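You operate a simulated robot arm through the tools that you are given. There is no shell and no other tool. Be economical: measure what you need, move in short steps, check, and stop when the job is done.

The job below is to be done with a simulated robot arm. You get a single attempt, and the scene is never put back.

## Task
Power the small marker up and mark the block in its drawer.
Fine: leave it switched on, drawer in.

The check looks at the end state, three seconds after you hand in, the way a careful person would. Anything else that was tipped, shoved, dropped, spilled or broken makes it a failure.

## Robot
A 6-joint arm with a two-finger parallel gripper, fixed in place. Base frame: the origin is at the foot of the arm, x ahead of it, y to its left, z up; the work surface is at about z = 0.8. Readings come in m, degrees, newtons and seconds.
With the tool pointing down near the work surface it reaches from about 0.24 to 0.64 m from the base axis. Its first joint turns from -66.0 to 66.0 degrees. Payload 2.7 kg.
The tool frame sits at the grasp point between the pads (the TCP): z along the fingers, y along the line on which they close. The tips reach 0.023 m beyond it. Largest opening 0.094 m; finger width 0.038, thickness 0.01; the body of the gripper, 0.054 by 0.096 m, starts 0.039 m behind the TCP.
Orientation is told as [roll, pitch, yaw] about the base's x, y, z axes, in that order, counted from this pose: with the fingers straight down and closing along the base's y, the tool's x points along the base's -x, its y along +y and its z along -z.

## Interface
- The arm moves only by the tool step_arm. Its argument "rows" is a list of rows, each a list of 7 numbers: the finger opening in m, from 0 to 0.094, then the shift along the tool's x, y, z in m, then the turn, a rotation vector about the tool's x, y, z in degrees. In form: [[hand, x, y, z, rx, ry, rz], ...]. A call has 1 to 8 rows; each row is the pose to reach, as a shift and turn from the pose commanded when the call began, along the tool's axes at that moment. A row lasts 0.2 s, in which the tool goes at most 0.05 m and 8.6 degrees; a call with a longer step from one row to the next is refused whole, and so is a gripper value outside its range. Where a pose cannot be reached the arm comes as near as it can. A force on the tool above 70 N (or 10 N above the force at the start of the call, whichever is more), or a blocked arm, ends the call early, and 0.2 s more pass. The fingers move at their own pace (about 0.045 m/s each) and stop on an object; they squeeze with about 39 N. The grip force told is the motor's: it shows also when the fingers shut on nothing. Time passes only in rows, and 0.2 s behind the last, so rows that repeat a pose let the fingers close. The reply holds the time, the measured pose of the TCP, the force on the tool along the base axes, the opening and the grip force, in the units named above and with some noise.
- Cameras (640 x 400 px; columns grow to the right, rows downward): "scene" is fixed at [0.0898, -0.444, 1.4068]; the picture's right is [0.65, -0.76, 0.00], its down [-0.42, -0.35, -0.84] and it looks along [0.64, 0.54, -0.55] (base axes); focal length 252 px, centre (320, 200). "wrist" rides on the gripper at [-0.039, 0, -0.044] in the tool frame; the picture's right is [0.00, -1.00, 0.00], its down [0.97, 0.00, -0.24] and it looks along [0.24, 0.00, 0.97] (tool axes); focal length 218 px, centre (320, 200). There is no depth. A picture from a camera that has moved, and an enlarged one, comes with that camera's place and axes in the base frame and with its lens.
- capture(camera): a new picture of that camera. No time passes.
- close_up(camera, box): a new picture of the part [left, top, right, bottom] of that camera's present view, enlarged. No time passes.
- finish_job(): hands the job in; it is judged then, once.

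Go step by step. Nothing tells you positions but the pictures and the camera data: compare them with the known pose of the tool, close in by small moves and look again before you grip or let go. The budget is 120 turns and 84 pictures, counting those below and the enlarged ones. Unless the task says otherwise, let go and move clear before handing in, and close with one line.

The tools are called after "Emit:" as a command line: name --pt "numbers of a row" for each row, then --argument value for the rest, lists and objects as JSON in quotes. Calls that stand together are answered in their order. step_arm: Moves the arm, as the interface text tells. Its arguments: {"type":"object","properties":{"rows":{"type":"array","items":{"type":"array","items":{"type":"number"}}}},"required":["rows"]} The other tools are called the same way: capture (camera) takes a picture; close_up (camera, box) takes an enlarged picture of a part of a camera's view; finish_job () hands the job in.

At the start:

```text
time_s: 0.0
position: [0.34, -0.1139, 1.2724]
tool_rot: [-0.1, 0.0, 0.0]
force: [-0.2, -0.2, -0.3]
grip_width: 0.0941
grip_force: 0.0
```

scene: 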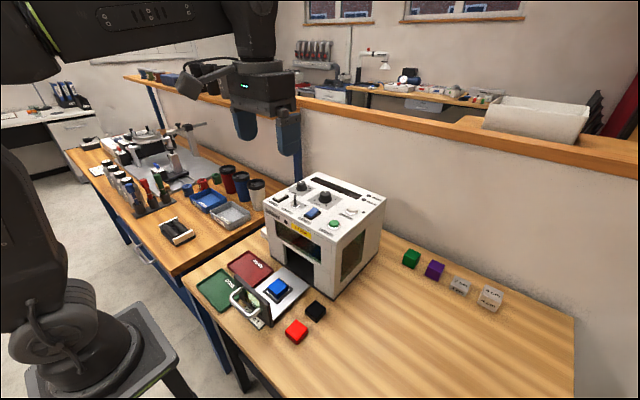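
wrist: 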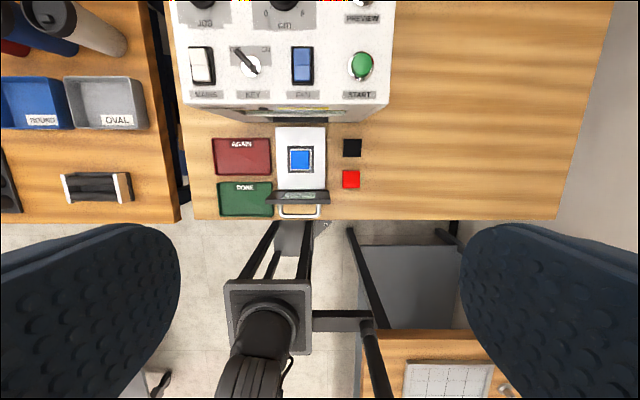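

I see a white marker box with a panel on top (JOB, QTY knobs, MAINS, KEY, FAN, START, PREVIEW) and an open drawer holding a blue block. I'll look closer at the panel first.

Emit:
close_up --camera "scene" --box '[250, 165, 400, 260]'

Emit:
close_up --camera "wrist" --box '[170, 0, 400, 120]'

Emit:
close_up --camera "scene" --box '[180, 220, 350, 350]'

```text
4.21 times, centred on (325, 212) of scene
camera zoom: at [0.0898, -0.444, 1.4068], right [0.65, -0.76, 0.0], down [-0.42, -0.35, -0.84], along [0.64, 0.54, -0.55], focal length 1059 px, centre (299, 147)
```

zoom: 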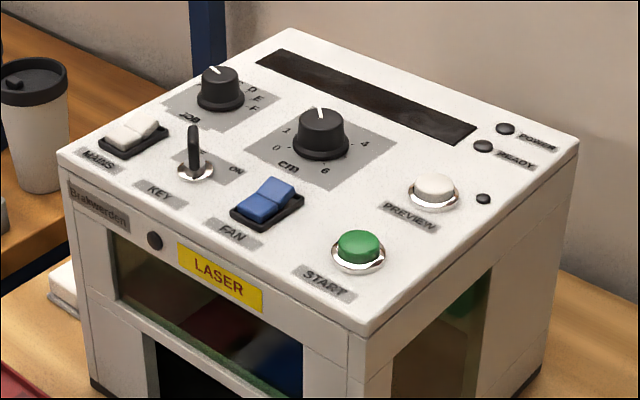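

```text
2.78 times, centred on (285, 60) of wrist
camera zoom: at [0.3798, -0.1134, 1.3155], right [0.0, -1.0, 0.0], down [-0.97, 0.0, 0.24], along [-0.24, 0.0, -0.97], focal length 607 px, centre (417, 590)
```

zoom: 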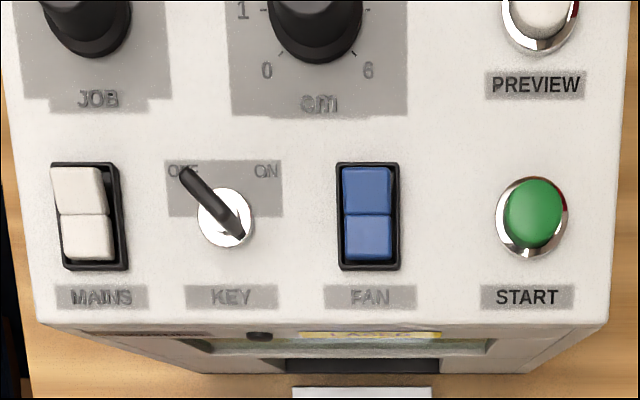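

```text
3.08 times, centred on (265, 285) of scene
camera zoom: at [0.0898, -0.444, 1.4068], right [0.65, -0.76, 0.0], down [-0.42, -0.35, -0.84], along [0.64, 0.54, -0.55], focal length 774 px, centre (489, -62)
```

zoom: 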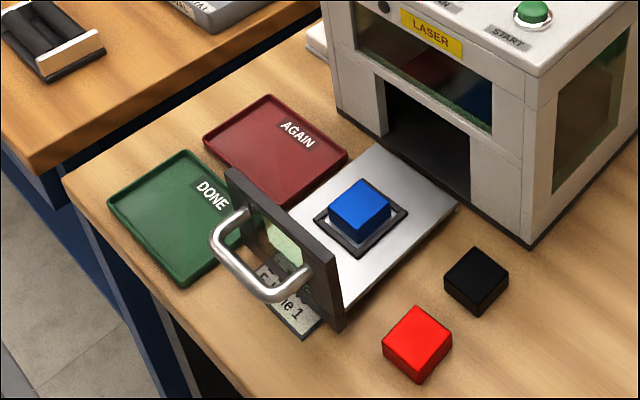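

There are labels near the drawer and on the white cubes which may matter. I'll look closer at those.

Emit:
close_up --camera "scene" --box '[390, 230, 520, 320]'

Emit:
close_up --camera "wrist" --box '[260, 120, 370, 230]'

Emit:
close_up --camera "scene" --box '[225, 280, 285, 330]'

Emit:
close_up --camera "scene" --box '[270, 165, 350, 215]'

```text
4.44 times, centred on (455, 275) of scene
camera zoom: at [0.0898, -0.444, 1.4068], right [0.65, -0.76, 0.0], down [-0.42, -0.35, -0.84], along [0.64, 0.54, -0.55], focal length 1118 px, centre (-280, -133)
```

zoom: 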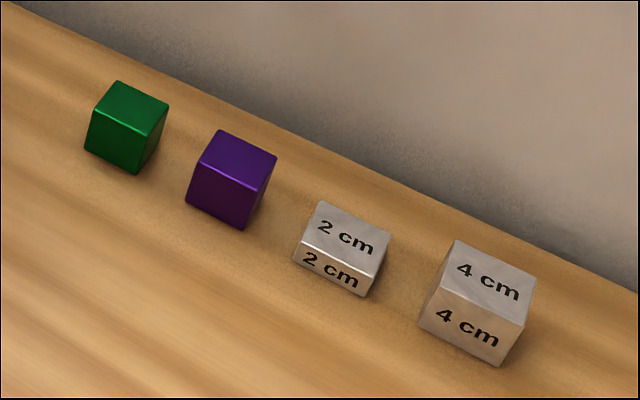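

```text
3.64 times, centred on (315, 175) of wrist
camera zoom: at [0.3798, -0.1134, 1.3155], right [0.0, -1.0, 0.0], down [-0.97, 0.0, 0.24], along [-0.24, 0.0, -0.97], focal length 794 px, centre (338, 291)
```

zoom: 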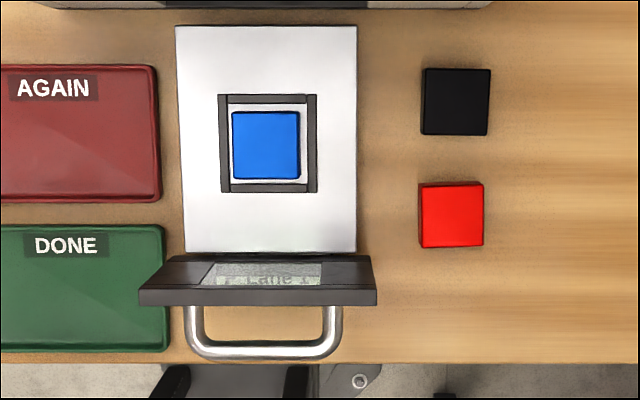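

```text
8.00 times, centred on (255, 305) of scene
camera zoom: at [0.0898, -0.444, 1.4068], right [0.65, -0.76, 0.0], down [-0.42, -0.35, -0.84], along [0.64, 0.54, -0.55], focal length 2012 px, centre (840, -640)
```

zoom: 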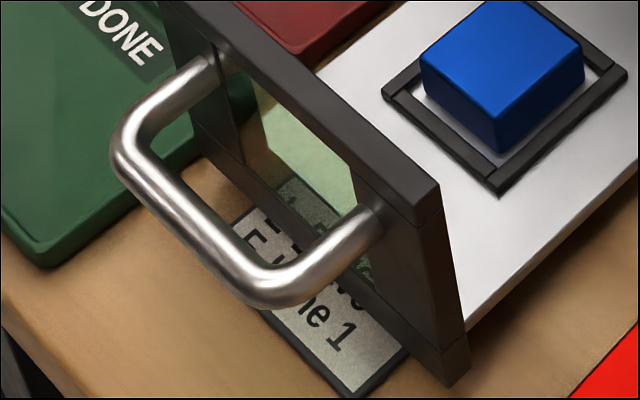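

```text
8.00 times, centred on (310, 190) of scene
camera zoom: at [0.0898, -0.444, 1.4068], right [0.65, -0.76, 0.0], down [-0.42, -0.35, -0.84], along [0.64, 0.54, -0.55], focal length 2012 px, centre (400, 280)
```

zoom: 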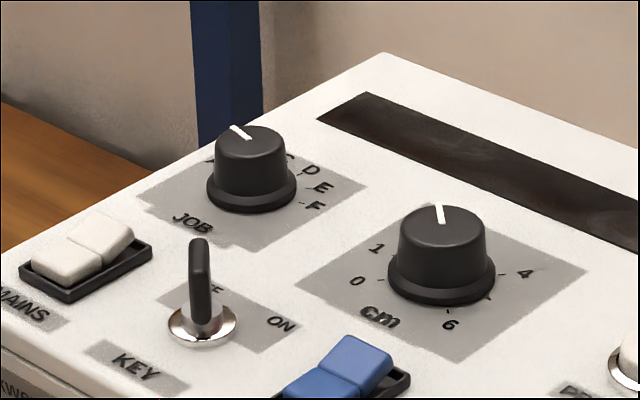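

The cm dial looks like a block-height setting, with the 2 cm and 4 cm gauge blocks as references, and the JOB dial is lettered. A note lies under the drawer front, so I'll move the wrist camera over it to read it.

Emit:
step_arm --pt "0.094 0.03 0.01 0.03 0 0 0" --pt "0.094 0.06 0.02 0.06 0 0 0" --pt "0.094 0.09 0.03 0.09 0 0 0" --pt "0.094 0.1 0.04 0.13 0 0 0"

Emit:
capture --camera "wrist"

```text
time_s: 1.0
position: [0.2381, -0.073, 1.1415]
tool_rot: [0.0, 0.0, 0.1]
force: [0.2, -0.3, -0.6]
grip_width: 0.094
grip_force: 0.2
```

```text
74 pictures are left
camera wrist: at [0.2788, -0.0733, 1.1868], right [0.0, -1.0, 0.0], down [-0.97, 0.0, 0.24], along [-0.24, 0.0, -0.97], focal length 218 px, centre (320, 200)
```

wrist: 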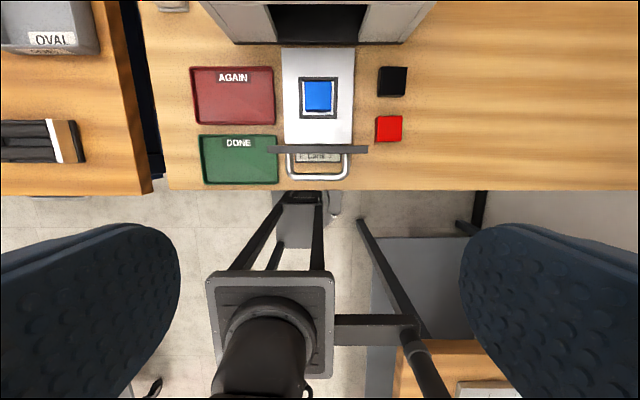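

Emit:
close_up --camera "wrist" --box '[280, 138, 360, 188]'

Emit:
close_up --camera "scene" --box '[60, 120, 290, 260]'

```text
8.00 times, centred on (320, 163) of wrist
camera zoom: at [0.2788, -0.0733, 1.1868], right [0.0, -1.0, 0.0], down [-0.97, 0.0, 0.24], along [-0.24, 0.0, -0.97], focal length 1746 px, centre (320, 496)
```

zoom: 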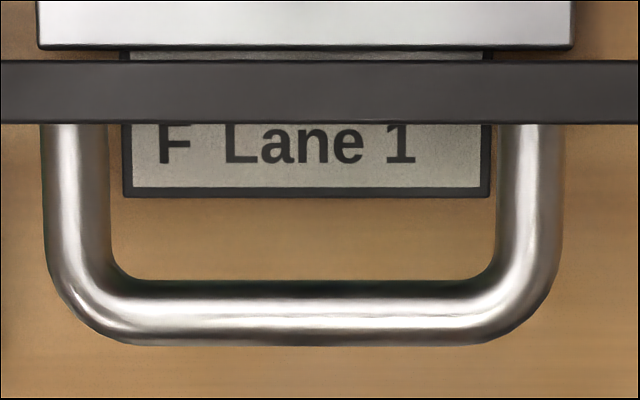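

```text
2.78 times, centred on (175, 190) of scene
camera zoom: at [0.0898, -0.444, 1.4068], right [0.65, -0.76, 0.0], down [-0.42, -0.35, -0.84], along [0.64, 0.54, -0.55], focal length 700 px, centre (724, 228)
```

zoom: 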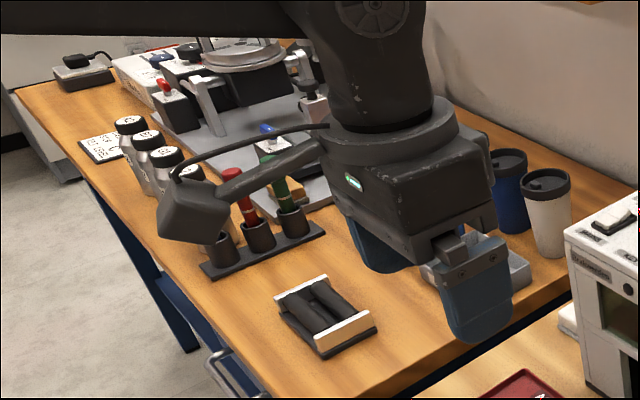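

The card is a job list, partly hidden by the drawer front. I'll take close-ups of the blue block to judge its height, and of the two loose blocks.

Emit:
close_up --camera "scene" --box '[255, 265, 335, 345]'

Emit:
close_up --camera "wrist" --box '[275, 60, 415, 150]'

```text
5.00 times, centred on (295, 305) of scene
camera zoom: at [0.0898, -0.444, 1.4068], right [0.65, -0.76, 0.0], down [-0.42, -0.35, -0.84], along [0.64, 0.54, -0.55], focal length 1257 px, centre (445, -325)
```

zoom: 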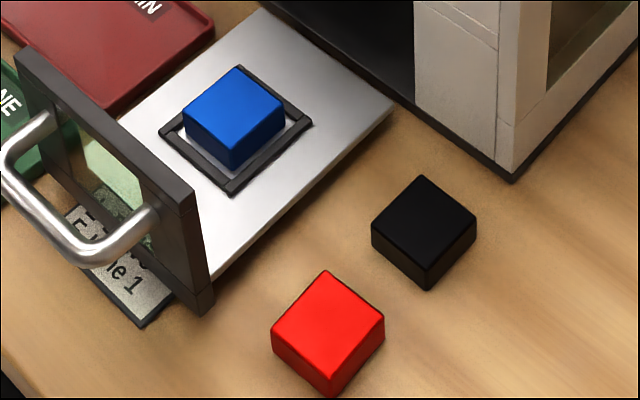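

```text
4.44 times, centred on (345, 105) of wrist
camera zoom: at [0.2788, -0.0733, 1.1868], right [0.0, -1.0, 0.0], down [-0.97, 0.0, 0.24], along [-0.24, 0.0, -0.97], focal length 970 px, centre (209, 622)
```

zoom: 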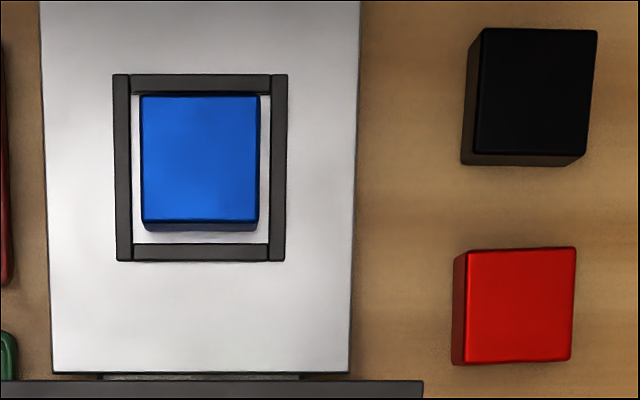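

The blue block looks about 4 cm wide and 2 cm tall; I'll measure it more precisely.

Emit:
close_up --camera "scene" --box '[285, 274, 321, 308]'

Emit:
close_up --camera "scene" --box '[446, 270, 506, 316]'

Emit:
close_up --camera "scene" --box '[260, 274, 320, 320]'

```text
11.76 times, centred on (303, 291) of scene
camera zoom: at [0.0898, -0.444, 1.4068], right [0.65, -0.76, 0.0], down [-0.42, -0.35, -0.84], along [0.64, 0.54, -0.55], focal length 2958 px, centre (520, -871)
```

zoom: 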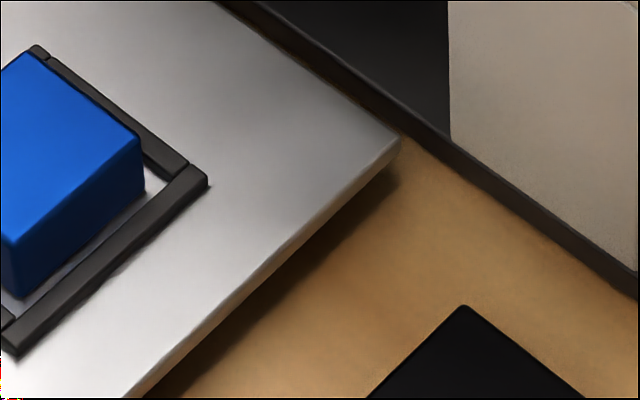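

```text
8.70 times, centred on (476, 293) of scene
camera zoom: at [0.0898, -0.444, 1.4068], right [0.65, -0.76, 0.0], down [-0.42, -0.35, -0.84], along [0.64, 0.54, -0.55], focal length 2186 px, centre (-1036, -609)
```

zoom: 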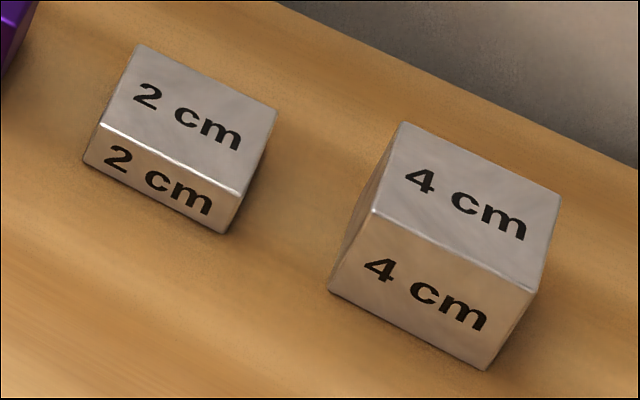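

```text
8.70 times, centred on (290, 297) of scene
camera zoom: at [0.0898, -0.444, 1.4068], right [0.65, -0.76, 0.0], down [-0.42, -0.35, -0.84], along [0.64, 0.54, -0.55], focal length 2186 px, centre (581, -644)
```

zoom: 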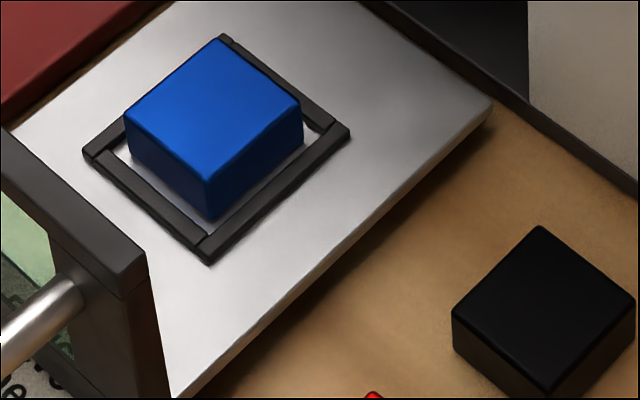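

The blue block is 2 cm tall. Next I'll move over the panel to read the dials.

Emit:
step_arm --pt "0.094 0 0 -0.045 0 0 0" --pt "0.094 -0.04 0 -0.07 0 0 0" --pt "0.094 -0.085 0 -0.07 0 0 0" --pt "0.094 -0.13 0 -0.07 0 0 0" --pt "0.094 -0.175 0 -0.07 0 0 0" --pt "0.094 -0.22 0 -0.07 0 0 0" --pt "0.094 -0.25 0 -0.07 0 0 0"

Emit:
capture --camera "wrist"

```text
time_s: 2.6
position: [0.4906, -0.0709, 1.2116]
tool_rot: [-0.1, 0.0, 0.0]
force: [1.1, 0.6, 0.1]
grip_width: 0.0938
grip_force: 0.0
```

```text
66 pictures are left
camera wrist: at [0.5298, -0.0713, 1.2552], right [0.0, -1.0, 0.0], down [-0.97, 0.0, 0.24], along [-0.24, 0.0, -0.97], focal length 218 px, centre (320, 200)
```

wrist: 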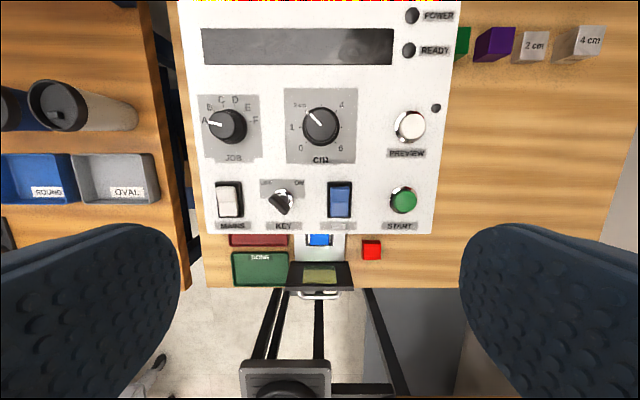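

Emit:
close_up --camera "wrist" --box '[190, 85, 370, 175]'

Emit:
close_up --camera "wrist" --box '[195, 170, 440, 300]'

```text
3.56 times, centred on (280, 130) of wrist
camera zoom: at [0.5298, -0.0713, 1.2552], right [0.0, -1.0, 0.0], down [-0.97, 0.0, 0.24], along [-0.24, 0.0, -0.97], focal length 776 px, centre (462, 449)
```

zoom: 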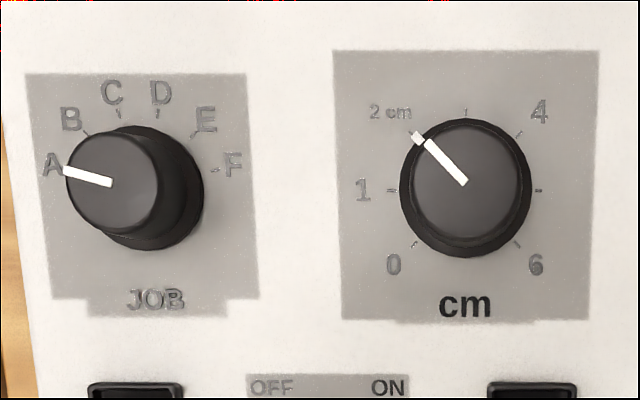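

```text
2.61 times, centred on (318, 235) of wrist
camera zoom: at [0.5298, -0.0713, 1.2552], right [0.0, -1.0, 0.0], down [-0.97, 0.0, 0.24], along [-0.24, 0.0, -0.97], focal length 570 px, centre (326, 109)
```

zoom: 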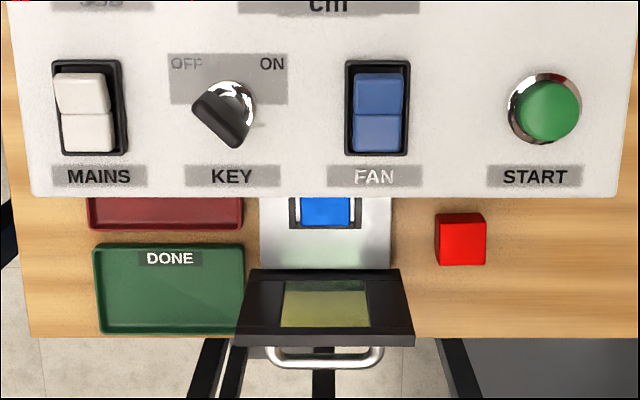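

The cm dial already sits at 2 and JOB is at A; both rockers have their far half raised (off) and the key is at OFF. I'll push the drawer in first, turning the closed fingers 90° so they fit inside the handle loop.

Emit:
step_arm --pt "0.06 0.03 0 0 0 0 8.5" --pt "0.03 0.06 0 0 0 0 17" --pt "0 0.09 0 0 0 0 25.5" --pt "0 0.12 0 0 0 0 34" --pt "0 0.15 0 0 0 0 42.5" --pt "0 0.18 0 0 0 0 51" --pt "0 0.21 0 0 0 0 59.5" --pt "0 0.2376 0 0 0 0 68"

Emit:
step_arm --pt "0 0 0 0.04 0 0 8" --pt "0 0 0 0.08 0 0 16" --pt "0 0 0 0.12 0 0 22" --pt "0 0 0 0.15 0 0 22"

Emit:
capture --camera "wrist"

Emit:
capture --camera "scene"

```text
time_s: 4.4
position: [0.252, -0.0739, 1.2124]
tool_rot: [0.1, -0.1, -68.0]
force: [-0.3, 0.7, 0.3]
grip_width: 0.0
grip_force: 38.8
```

```text
time_s: 5.4
position: [0.2534, -0.0723, 1.0592]
tool_rot: [0.2, 0.0, -90.0]
force: [0.1, -0.2, -0.7]
grip_width: 0.0
grip_force: 39.2
```

```text
63 pictures are left
camera wrist: at [0.254, -0.1121, 1.1042], right [-1.0, 0.0, 0.0], down [0.0, 0.97, 0.24], along [0.0, 0.24, -0.97], focal length 218 px, centre (320, 200)
```

wrist: 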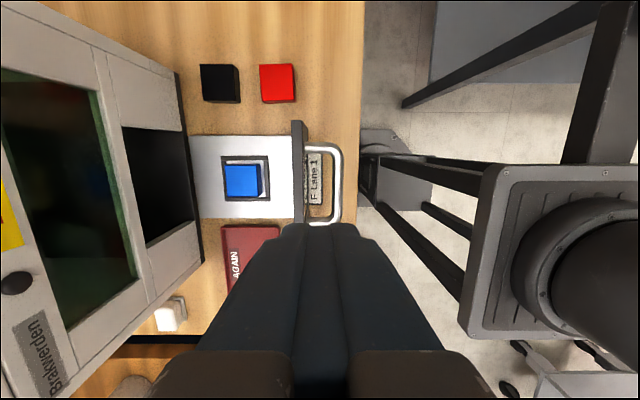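

```text
62 pictures are left
```

scene: 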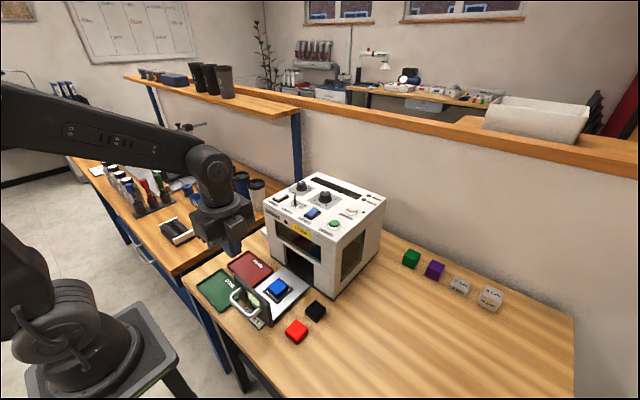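

A whiteboard came into view, so I'll read it, and look at the handle more closely.

Emit:
close_up --camera "scene" --box '[60, 0, 200, 65]'

Emit:
close_up --camera "wrist" --box '[280, 110, 360, 230]'

```text
4.57 times, centred on (130, 32) of scene
camera zoom: at [0.0898, -0.444, 1.4068], right [0.65, -0.76, 0.0], down [-0.42, -0.35, -0.84], along [0.64, 0.54, -0.55], focal length 1150 px, centre (1189, 966)
```

zoom: 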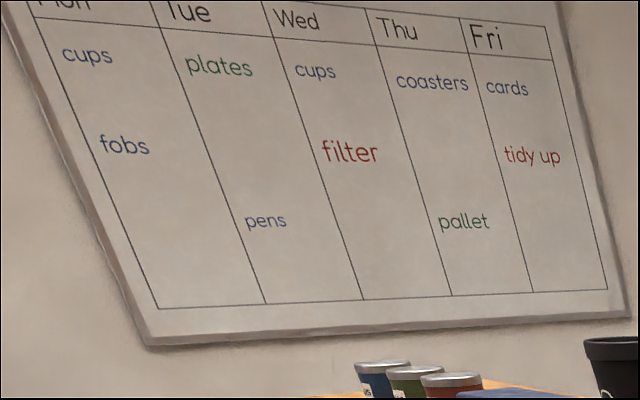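

```text
3.33 times, centred on (320, 170) of wrist
camera zoom: at [0.254, -0.1121, 1.1042], right [-1.0, 0.0, 0.0], down [0.0, 0.97, 0.24], along [0.0, 0.24, -0.97], focal length 728 px, centre (320, 300)
```

zoom: 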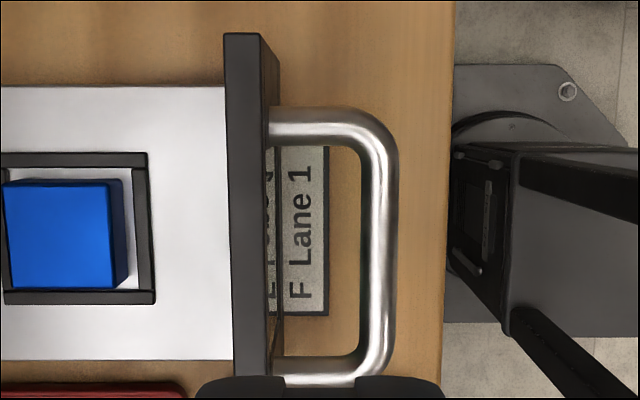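

Nothing there constrains the job. I'll lower the closed fingers towards the handle loop and check before entering.

Emit:
step_arm --pt "0 0 0 0.04 0 0 0" --pt "0 0 0 0.08 0 0 0" --pt "0 0 0 0.12 0 0 0" --pt "0 0 0 0.12 0 0 0"

Emit:
close_up --camera "scene" --box '[200, 230, 320, 340]'

Emit:
capture --camera "wrist"

```text
time_s: 6.4
position: [0.2541, -0.0735, 0.9397]
tool_rot: [0.0, -0.1, -90.0]
force: [0.4, -0.1, -0.1]
grip_width: 0.0001
grip_force: 39.0
```

```text
3.64 times, centred on (260, 285) of scene
camera zoom: at [0.0898, -0.444, 1.4068], right [0.65, -0.76, 0.0], down [-0.42, -0.35, -0.84], along [0.64, 0.54, -0.55], focal length 914 px, centre (538, -109)
```

zoom: 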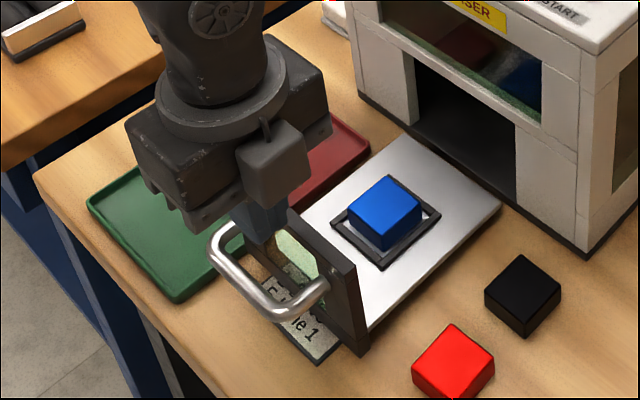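

```text
58 pictures are left
camera wrist: at [0.2535, -0.1139, 0.9842], right [-1.0, 0.0, 0.0], down [0.0, 0.97, 0.24], along [0.0, 0.24, -0.97], focal length 218 px, centre (320, 200)
```

wrist: 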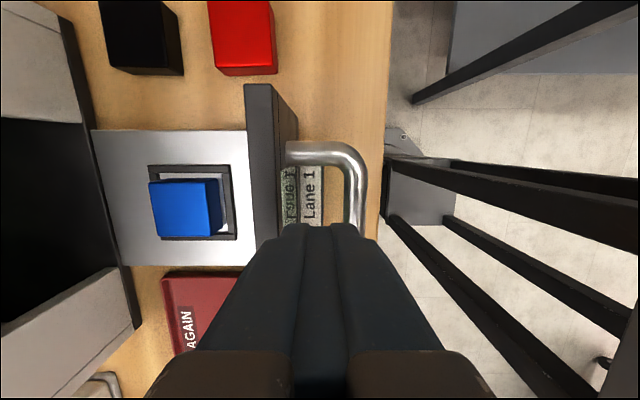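

The fingertips are lined up between the door and the handle bar. I'll lower into the loop.

Emit:
step_arm --pt "0 0 0 0.02 0 0 0" --pt "0 0 0 0.04 0 0 0" --pt "0 0 0 0.06 0 0 0" --pt "0 0 0 0.07 0 0 0"

Emit:
close_up --camera "scene" --box '[200, 230, 320, 340]'

```text
time_s: 7.4
position: [0.2541, -0.0755, 0.8699]
tool_rot: [0.4, 0.0, -89.9]
force: [6.5, -0.6, 4.0]
grip_width: 0.0
grip_force: 39.2
```

```text
3.64 times, centred on (260, 285) of scene
camera zoom: at [0.0899, -0.444, 1.4068], right [0.65, -0.76, 0.0], down [-0.42, -0.35, -0.84], along [0.64, 0.54, -0.55], focal length 914 px, centre (538, -109)
```

zoom: 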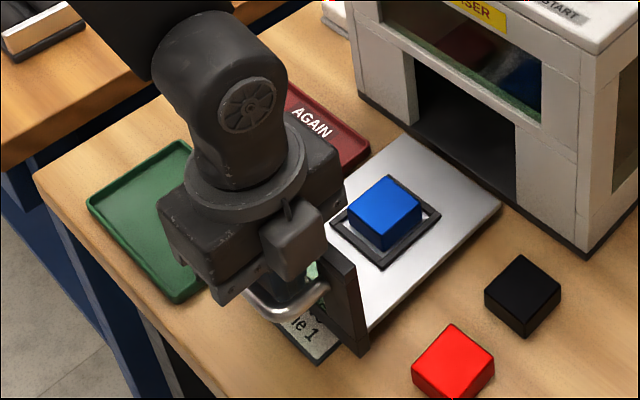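

The fingers are in the loop, touching the bar lightly. I'll push towards the box in small steps.

Emit:
step_arm --pt "0 0 0.01 0 0 0 0" --pt "0 0 0.02 0 0 0 0" --pt "0 0 0.03 0 0 0 0" --pt "0 0 0.04 0 0 0 0" --pt "0 0 0.05 0 0 0 0"

Emit:
capture --camera "scene"

```text
time_s: 8.6
position: [0.3046, -0.0724, 0.8702]
tool_rot: [0.1, 0.1, -89.9]
force: [-1.5, -0.3, 0.3]
grip_width: 0.0
grip_force: 39.2
```

```text
56 pictures are left
```

scene: 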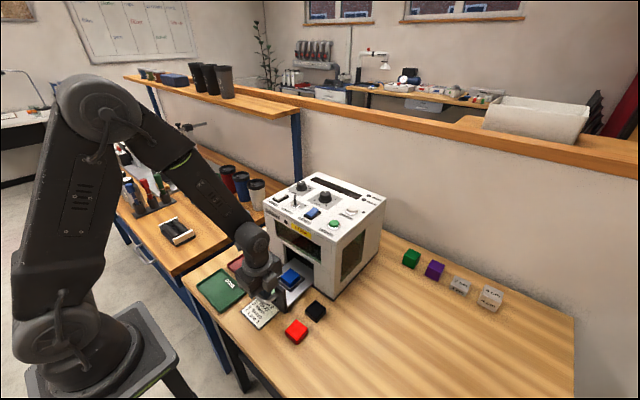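

The drawer slides well, the block stays in place, and the card is now visible.

Emit:
close_up --camera "scene" --box '[230, 285, 290, 335]'

Emit:
close_up --camera "scene" --box '[230, 220, 350, 330]'

```text
8.00 times, centred on (260, 310) of scene
camera zoom: at [0.0897, -0.444, 1.4068], right [0.65, -0.76, 0.0], down [-0.42, -0.35, -0.84], along [0.64, 0.54, -0.55], focal length 2012 px, centre (800, -680)
```

zoom: 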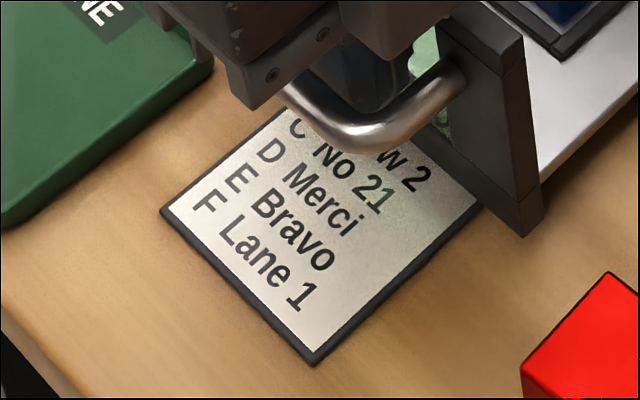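

```text
3.64 times, centred on (290, 275) of scene
camera zoom: at [0.0897, -0.444, 1.4068], right [0.65, -0.76, 0.0], down [-0.42, -0.35, -0.84], along [0.64, 0.54, -0.55], focal length 914 px, centre (429, -73)
```

zoom: 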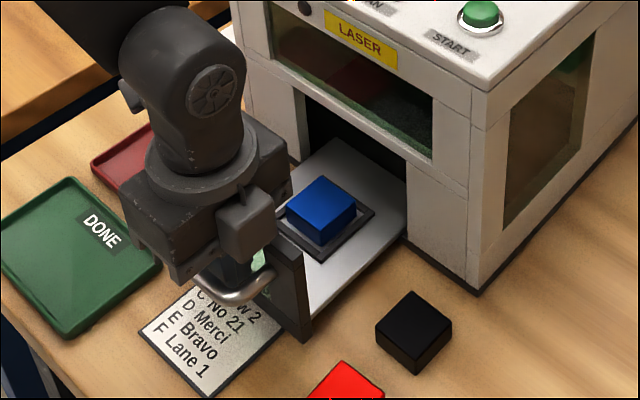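

The card just lists texts for the jobs, and none is asked for, so JOB stays where it is. I'll push 4.5 cm more, then lift out.

Emit:
step_arm --pt "0 0 0.01 0 0 0 0" --pt "0 0 0.02 0 0 0 0" --pt "0 0 0.03 0 0 0 0" --pt "0 0 0.04 0 0 0 0" --pt "0 0 0.05 0 0 0 0" --pt "0 0 0.05 0 0 0 0"

Emit:
close_up --camera "scene" --box '[230, 220, 350, 330]'

```text
time_s: 10.0
position: [0.3532, -0.0731, 0.8728]
tool_rot: [0.0, 0.0, -90.1]
force: [0.3, -0.4, 0.1]
grip_width: 0.0
grip_force: 38.7
```

```text
3.64 times, centred on (290, 275) of scene
camera zoom: at [0.0898, -0.444, 1.4068], right [0.65, -0.76, 0.0], down [-0.42, -0.35, -0.84], along [0.64, 0.54, -0.55], focal length 914 px, centre (429, -73)
```

zoom: 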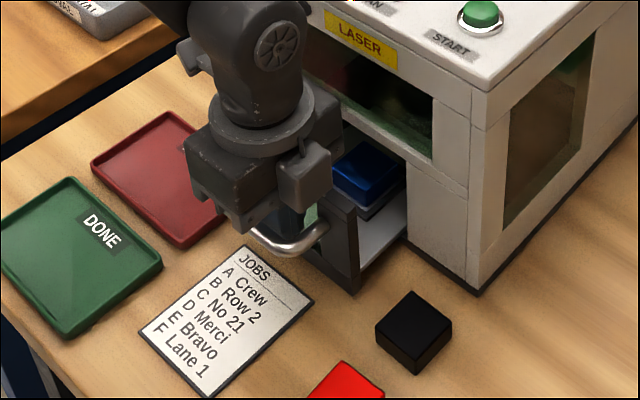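

The drawer has about 5 cm left. I'll lift out, turn the fingers back, and finish by pushing the handle bar from outside so the gripper body stays clear of the box.

Emit:
step_arm --pt "0 0 0 -0.03 0 0 0" --pt "0 0 0 -0.07 0 0 0" --pt "0 0 -0.04 -0.08 0 0 -8" --pt "0 0 -0.068 -0.08 0 0 -16" --pt "0 0 -0.068 -0.08 0 0 -24" --pt "0 0 -0.068 -0.08 0 0 -32" --pt "0 0 -0.068 -0.08 0 0 -40" --pt "0 0 -0.068 -0.08 0 0 -48"

Emit:
step_arm --pt "0 0 0 0 0 0 -8.4" --pt "0 0 0 0 0 0 -16.8" --pt "0 0 0 0 0 0 -25.2" --pt "0 0 0 0 0 0 -33.6" --pt "0 0 0 0 0 0 -42" --pt "0 0 0 0 0 0 -42"

Emit:
capture --camera "wrist"

Emit:
close_up --camera "scene" --box '[210, 200, 350, 330]'

```text
time_s: 11.8
position: [0.285, -0.0736, 0.952]
tool_rot: [0.0, -0.1, -41.8]
force: [0.2, -0.5, -0.5]
grip_width: 0.0
grip_force: 39.2
```

```text
time_s: 13.2
position: [0.2836, -0.0724, 0.9509]
tool_rot: [0.0, -0.1, 0.2]
force: [-0.4, 1.0, 0.9]
grip_width: 0.0002
grip_force: 38.6
```

```text
52 pictures are left
camera wrist: at [0.3238, -0.0735, 0.9953], right [0.0, -1.0, 0.0], down [-0.97, 0.0, 0.24], along [-0.24, 0.0, -0.97], focal length 218 px, centre (320, 200)
```

wrist: 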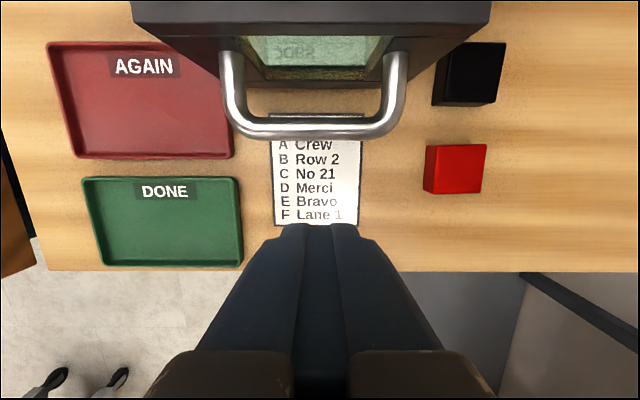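

```text
3.08 times, centred on (280, 265) of scene
camera zoom: at [0.0898, -0.444, 1.4068], right [0.65, -0.76, 0.0], down [-0.42, -0.35, -0.84], along [0.64, 0.54, -0.55], focal length 774 px, centre (443, 0)
```

zoom: 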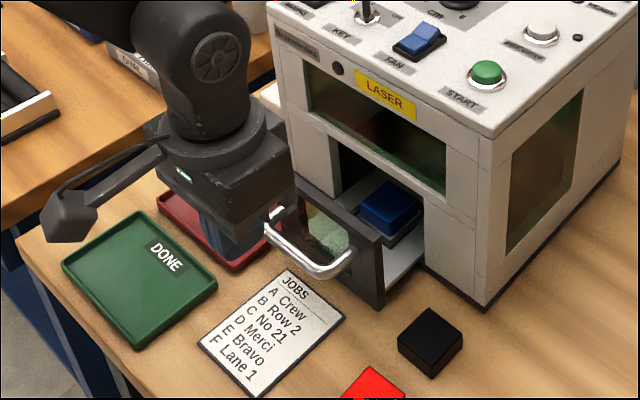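

The bar is about 2.5 cm ahead of the fingers. I'll lower and push.

Emit:
step_arm --pt "0 0 0 0.03 0 0 0" --pt "0 0 0 0.06 0 0 0" --pt "0 0 0 0.08 0 0 0" --pt "0 -0.015 0 0.08 0 0 0" --pt "0 -0.03 0 0.08 0 0 0" --pt "0 -0.045 0 0.08 0 0 0" --pt "0 -0.055 0 0.08 0 0 0" --pt "0 -0.065 0 0.08 0 0 0"

Emit:
close_up --camera "scene" --box '[210, 200, 350, 330]'

```text
time_s: 15.0
position: [0.3485, -0.0726, 0.8715]
tool_rot: [0.1, -0.1, 0.0]
force: [0.2, 0.2, 0.3]
grip_width: 0.0
grip_force: 38.8
```

```text
3.08 times, centred on (280, 265) of scene
camera zoom: at [0.0897, -0.444, 1.4069], right [0.65, -0.76, 0.0], down [-0.42, -0.35, -0.84], along [0.64, 0.54, -0.55], focal length 774 px, centre (443, 0)
```

zoom: 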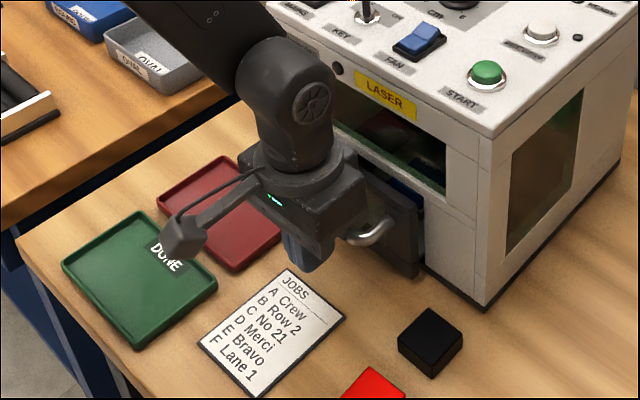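

Nearly closed. I'll push the last bit in small steps.

Emit:
step_arm --pt "0 -0.005 0 0 0 0 0" --pt "0 -0.01 0 0 0 0 0" --pt "0 -0.014 0 0 0 0 0" --pt "0 -0.018 0 0 0 0 0" --pt "0 -0.022 0 0 0 0 0"

Emit:
close_up --camera "scene" --box '[210, 200, 350, 330]'

```text
time_s: 16.2
position: [0.3593, -0.0727, 0.8685]
tool_rot: [0.2, 1.9, -0.2]
force: [-9.4, 0.3, 1.4]
grip_width: 0.0
grip_force: 38.8
stopped in row 5: the force on the tool passed its limit (the readings are from after the stop); the commanded pose is now the measured one
```

```text
3.08 times, centred on (280, 265) of scene
camera zoom: at [0.0896, -0.444, 1.4069], right [0.65, -0.76, 0.0], down [-0.42, -0.35, -0.84], along [0.64, 0.54, -0.55], focal length 774 px, centre (443, 0)
```

zoom: 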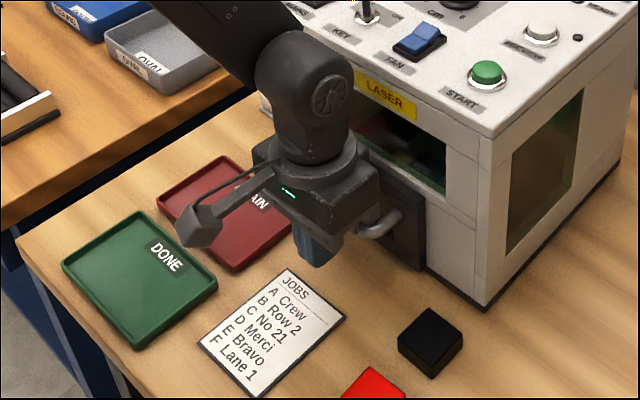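

The drawer is against its stop. I'll back off, rise, straighten the tool, and go above the key for a close view.

Emit:
step_arm --pt "0 0.03 0 0 0 -1.9 0" --pt "0 0.05 0 -0.04 0 -1.9 0" --pt "0 0.05 0 -0.09 0 -1.9 0" --pt "0 0.05 0 -0.14 0 -1.9 0" --pt "0 0.05 0 -0.19 0 -1.9 0" --pt "0 0.05 0 -0.24 0 -1.9 0" --pt "0.03 0.05 0 -0.285 0 -1.9 0" --pt "0.03 0.01 0 -0.3 0 -1.9 0"

Emit:
step_arm --pt "0.03 -0.04 0.013 0 0 0 0" --pt "0.03 -0.08 0.026 0 0 0 0" --pt "0.03 -0.11 0.039 0 0 0 0" --pt "0.03 -0.11 0.039 0.02 0 0 0"

Emit:
capture --camera "wrist"

Emit:
capture --camera "scene"

```text
time_s: 18.0
position: [0.3608, -0.0735, 1.1717]
tool_rot: [0.2, -0.2, -0.1]
force: [-0.3, 0.5, 0.8]
grip_width: 0.0297
grip_force: 0.1
```

```text
time_s: 19.0
position: [0.4711, -0.0369, 1.15]
tool_rot: [0.2, -0.2, 0.0]
force: [-0.2, -0.1, -0.1]
grip_width: 0.0302
grip_force: 0.0
```

```text
48 pictures are left
camera wrist: at [0.5105, -0.0364, 1.195], right [0.0, -1.0, 0.0], down [-0.97, 0.0, 0.24], along [-0.24, 0.0, -0.97], focal length 218 px, centre (320, 200)
```

wrist: 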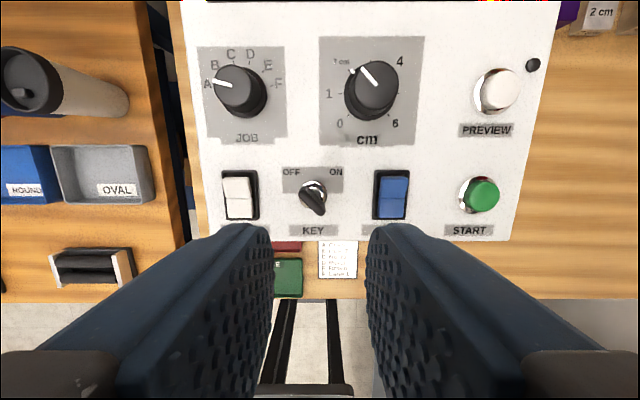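

```text
47 pictures are left
```

scene: 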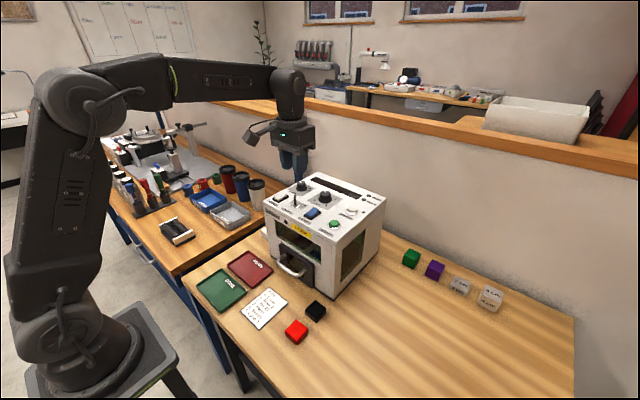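

Emit:
close_up --camera "wrist" --box '[270, 155, 360, 240]'

Emit:
close_up --camera "wrist" --box '[210, 155, 420, 240]'

Emit:
close_up --camera "scene" --box '[265, 180, 345, 230]'

Emit:
close_up --camera "scene" --box '[255, 220, 345, 300]'

```text
4.71 times, centred on (315, 198) of wrist
camera zoom: at [0.5105, -0.0364, 1.195], right [0.0, -1.0, 0.0], down [-0.97, 0.0, 0.24], along [-0.24, 0.0, -0.97], focal length 1027 px, centre (344, 212)
```

zoom: 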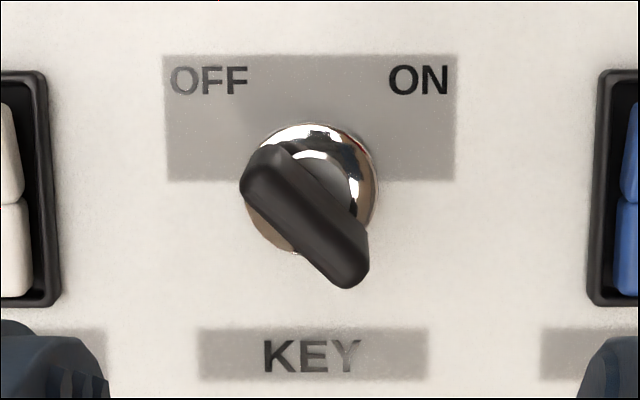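

```text
3.05 times, centred on (315, 198) of wrist
camera zoom: at [0.5105, -0.0364, 1.195], right [0.0, -1.0, 0.0], down [-0.97, 0.0, 0.24], along [-0.24, 0.0, -0.97], focal length 665 px, centre (335, 208)
```

zoom: 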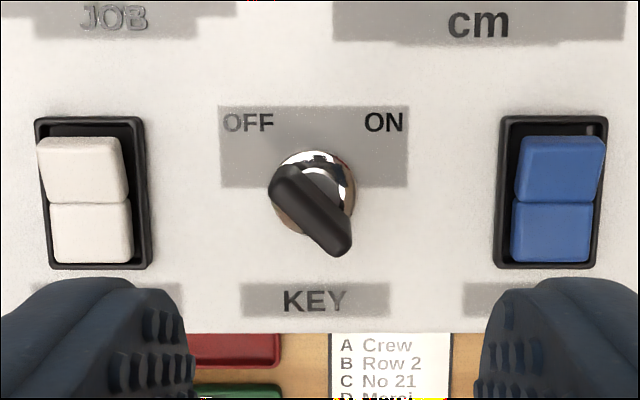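

```text
8.00 times, centred on (305, 205) of scene
camera zoom: at [0.0898, -0.444, 1.4068], right [0.65, -0.76, 0.0], down [-0.42, -0.35, -0.84], along [0.64, 0.54, -0.55], focal length 2012 px, centre (440, 160)
```

zoom: 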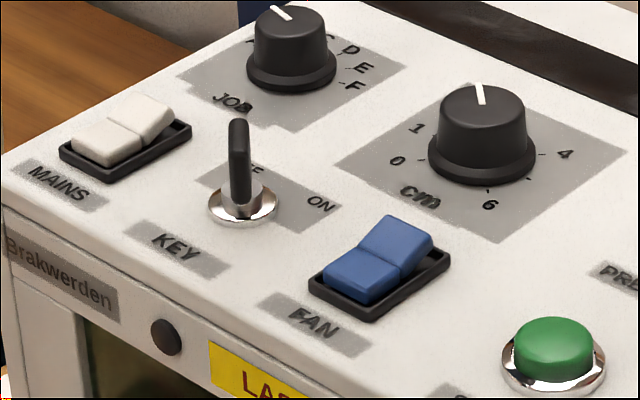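

```text
5.00 times, centred on (300, 260) of scene
camera zoom: at [0.0898, -0.444, 1.4068], right [0.65, -0.76, 0.0], down [-0.42, -0.35, -0.84], along [0.64, 0.54, -0.55], focal length 1257 px, centre (420, -100)
```

zoom: 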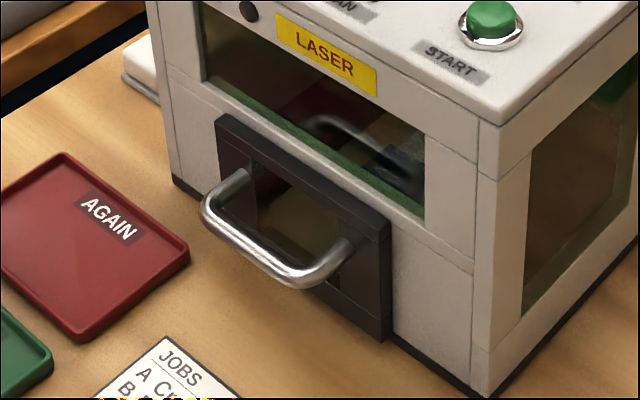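

The drawer is shut; the key is at about (0.4715, -0.031), MAINS' far half at about (0.484, 0.030), FAN's at (0.484, -0.095). I'll go for MAINS first with closed fingers.

Emit:
step_arm --pt "0 -0.006 0.034 0 0 0 0" --pt "0 -0.013 0.067 0 0 0 0" --pt "0 -0.013 0.067 0.03 0 0 0" --pt "0 -0.013 0.067 0.06 0 0 0" --pt "0 -0.013 0.067 0.08 0 0 0"

Emit:
capture --camera "wrist"

Emit:
close_up --camera "scene" --box '[255, 150, 345, 220]'

```text
time_s: 20.2
position: [0.4839, 0.0341, 1.0716]
tool_rot: [0.2, -0.2, -0.1]
force: [-0.4, -0.5, -0.1]
grip_width: 0.0
grip_force: 39.0
```

```text
42 pictures are left
camera wrist: at [0.5222, 0.0317, 1.1158], right [0.0, -1.0, 0.0], down [-0.97, 0.0, 0.24], along [-0.24, 0.0, -0.97], focal length 218 px, centre (320, 200)
```

wrist: 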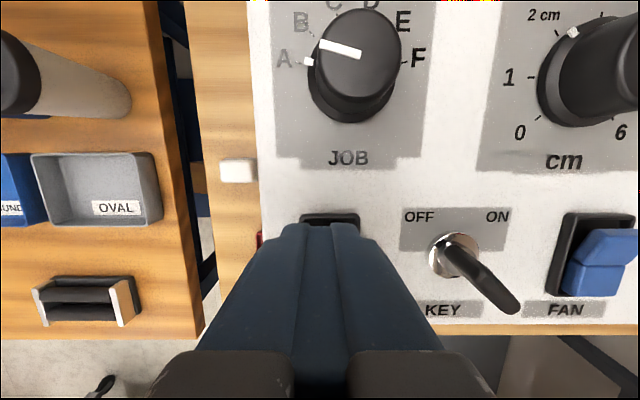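

```text
5.71 times, centred on (300, 185) of scene
camera zoom: at [0.0898, -0.444, 1.4068], right [0.65, -0.76, 0.0], down [-0.42, -0.35, -0.84], along [0.64, 0.54, -0.55], focal length 1437 px, centre (434, 286)
```

zoom: 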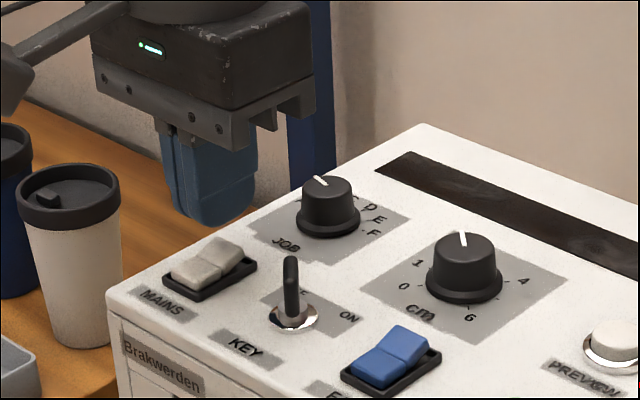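

The fingertips are over the far half of MAINS. I'll press down in small steps.

Emit:
step_arm --pt "0 0 -0.001 0.01 0 0 0" --pt "0 0 -0.001 0.016 0 0 0" --pt "0 0 -0.001 0.02 0 0 0" --pt "0 0 -0.001 0.024 0 0 0"

Emit:
close_up --camera "scene" --box '[255, 150, 345, 220]'

```text
time_s: 21.2
position: [0.484, 0.0305, 1.0558]
tool_rot: [0.1, -1.2, -0.1]
force: [-14.6, -0.2, 57.7]
grip_width: 0.0
grip_force: 39.1
```

```text
5.71 times, centred on (300, 185) of scene
camera zoom: at [0.0885, -0.444, 1.4069], right [0.65, -0.76, 0.0], down [-0.42, -0.35, -0.84], along [0.64, 0.54, -0.55], focal length 1437 px, centre (434, 286)
```

zoom: 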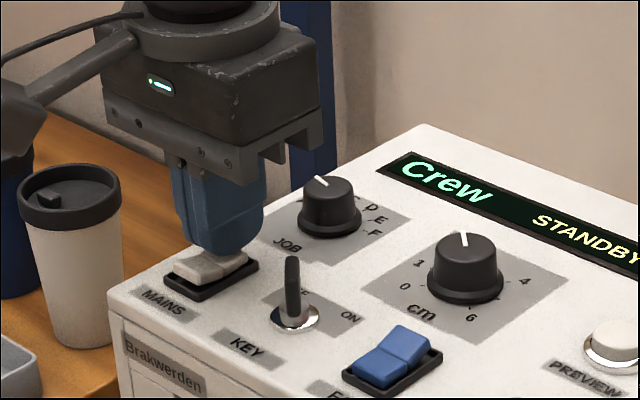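

MAINS is on: the display shows "Crew STANDBY". I'll lift and move over to FAN.

Emit:
step_arm --pt "0 0 0 -0.03 0 1.2 0" --pt "0 0 0 -0.06 0 1.2 0" --pt "0 0 -0.045 -0.06 0 1.2 0" --pt "0 0 -0.09 -0.06 0 1.2 0" --pt "0 0 -0.126 -0.06 0 1.2 0" --pt "0 0 -0.126 -0.04 0 1.2 0" --pt "0 0 -0.126 -0.02 0 1.2 0"

Emit:
capture --camera "wrist"

Emit:
close_up --camera "scene" --box '[265, 160, 395, 240]'

```text
time_s: 22.8
position: [0.483, -0.0968, 1.0644]
tool_rot: [0.2, 0.8, 0.0]
force: [0.5, -0.7, -0.7]
grip_width: 0.0
grip_force: 38.9
```

```text
39 pictures are left
camera wrist: at [0.5244, -0.0973, 1.1091], right [0.0, -1.0, 0.0], down [-0.97, 0.0, 0.26], along [-0.26, 0.0, -0.97], focal length 218 px, centre (320, 200)
```

wrist: 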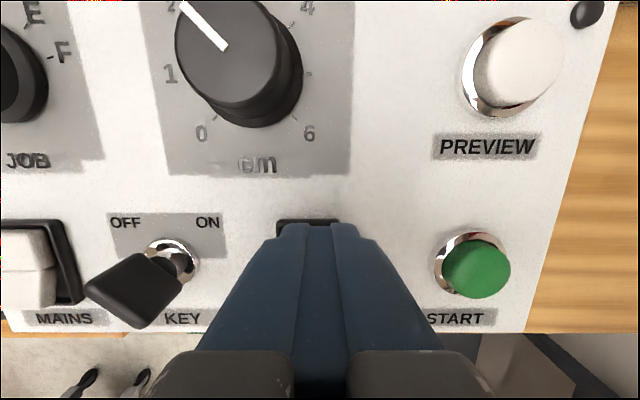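

```text
4.92 times, centred on (330, 200) of scene
camera zoom: at [0.0898, -0.444, 1.4068], right [0.65, -0.76, 0.0], down [-0.42, -0.35, -0.84], along [0.64, 0.54, -0.55], focal length 1238 px, centre (271, 200)
```

zoom: 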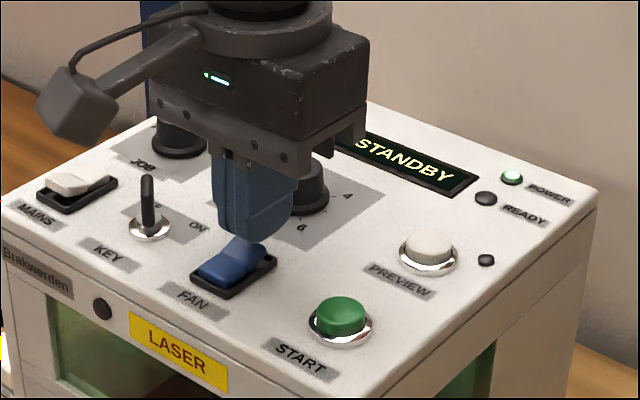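

MAINS stayed on and the POWER lamp is lit. I'll press FAN, shifting 3 mm left.

Emit:
step_arm --pt "0 0 0.003 0 0 -0.8 0" --pt "0 0 0.003 0.006 0 -0.8 0" --pt "0 0 0.003 0.011 0 -0.8 0" --pt "0 0 0.003 0.015 0 -0.8 0"

Emit:
close_up --camera "scene" --box '[265, 160, 395, 240]'

```text
time_s: 23.8
position: [0.4836, -0.0921, 1.0547]
tool_rot: [0.0, -0.2, -0.2]
force: [-4.1, 1.9, 22.6]
grip_width: 0.0003
grip_force: 38.5
```

```text
4.92 times, centred on (330, 200) of scene
camera zoom: at [0.0893, -0.4438, 1.4069], right [0.65, -0.76, 0.0], down [-0.42, -0.35, -0.84], along [0.64, 0.54, -0.55], focal length 1238 px, centre (271, 200)
```

zoom: 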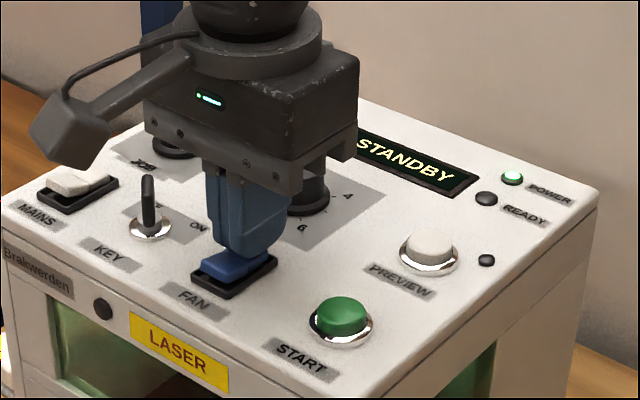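

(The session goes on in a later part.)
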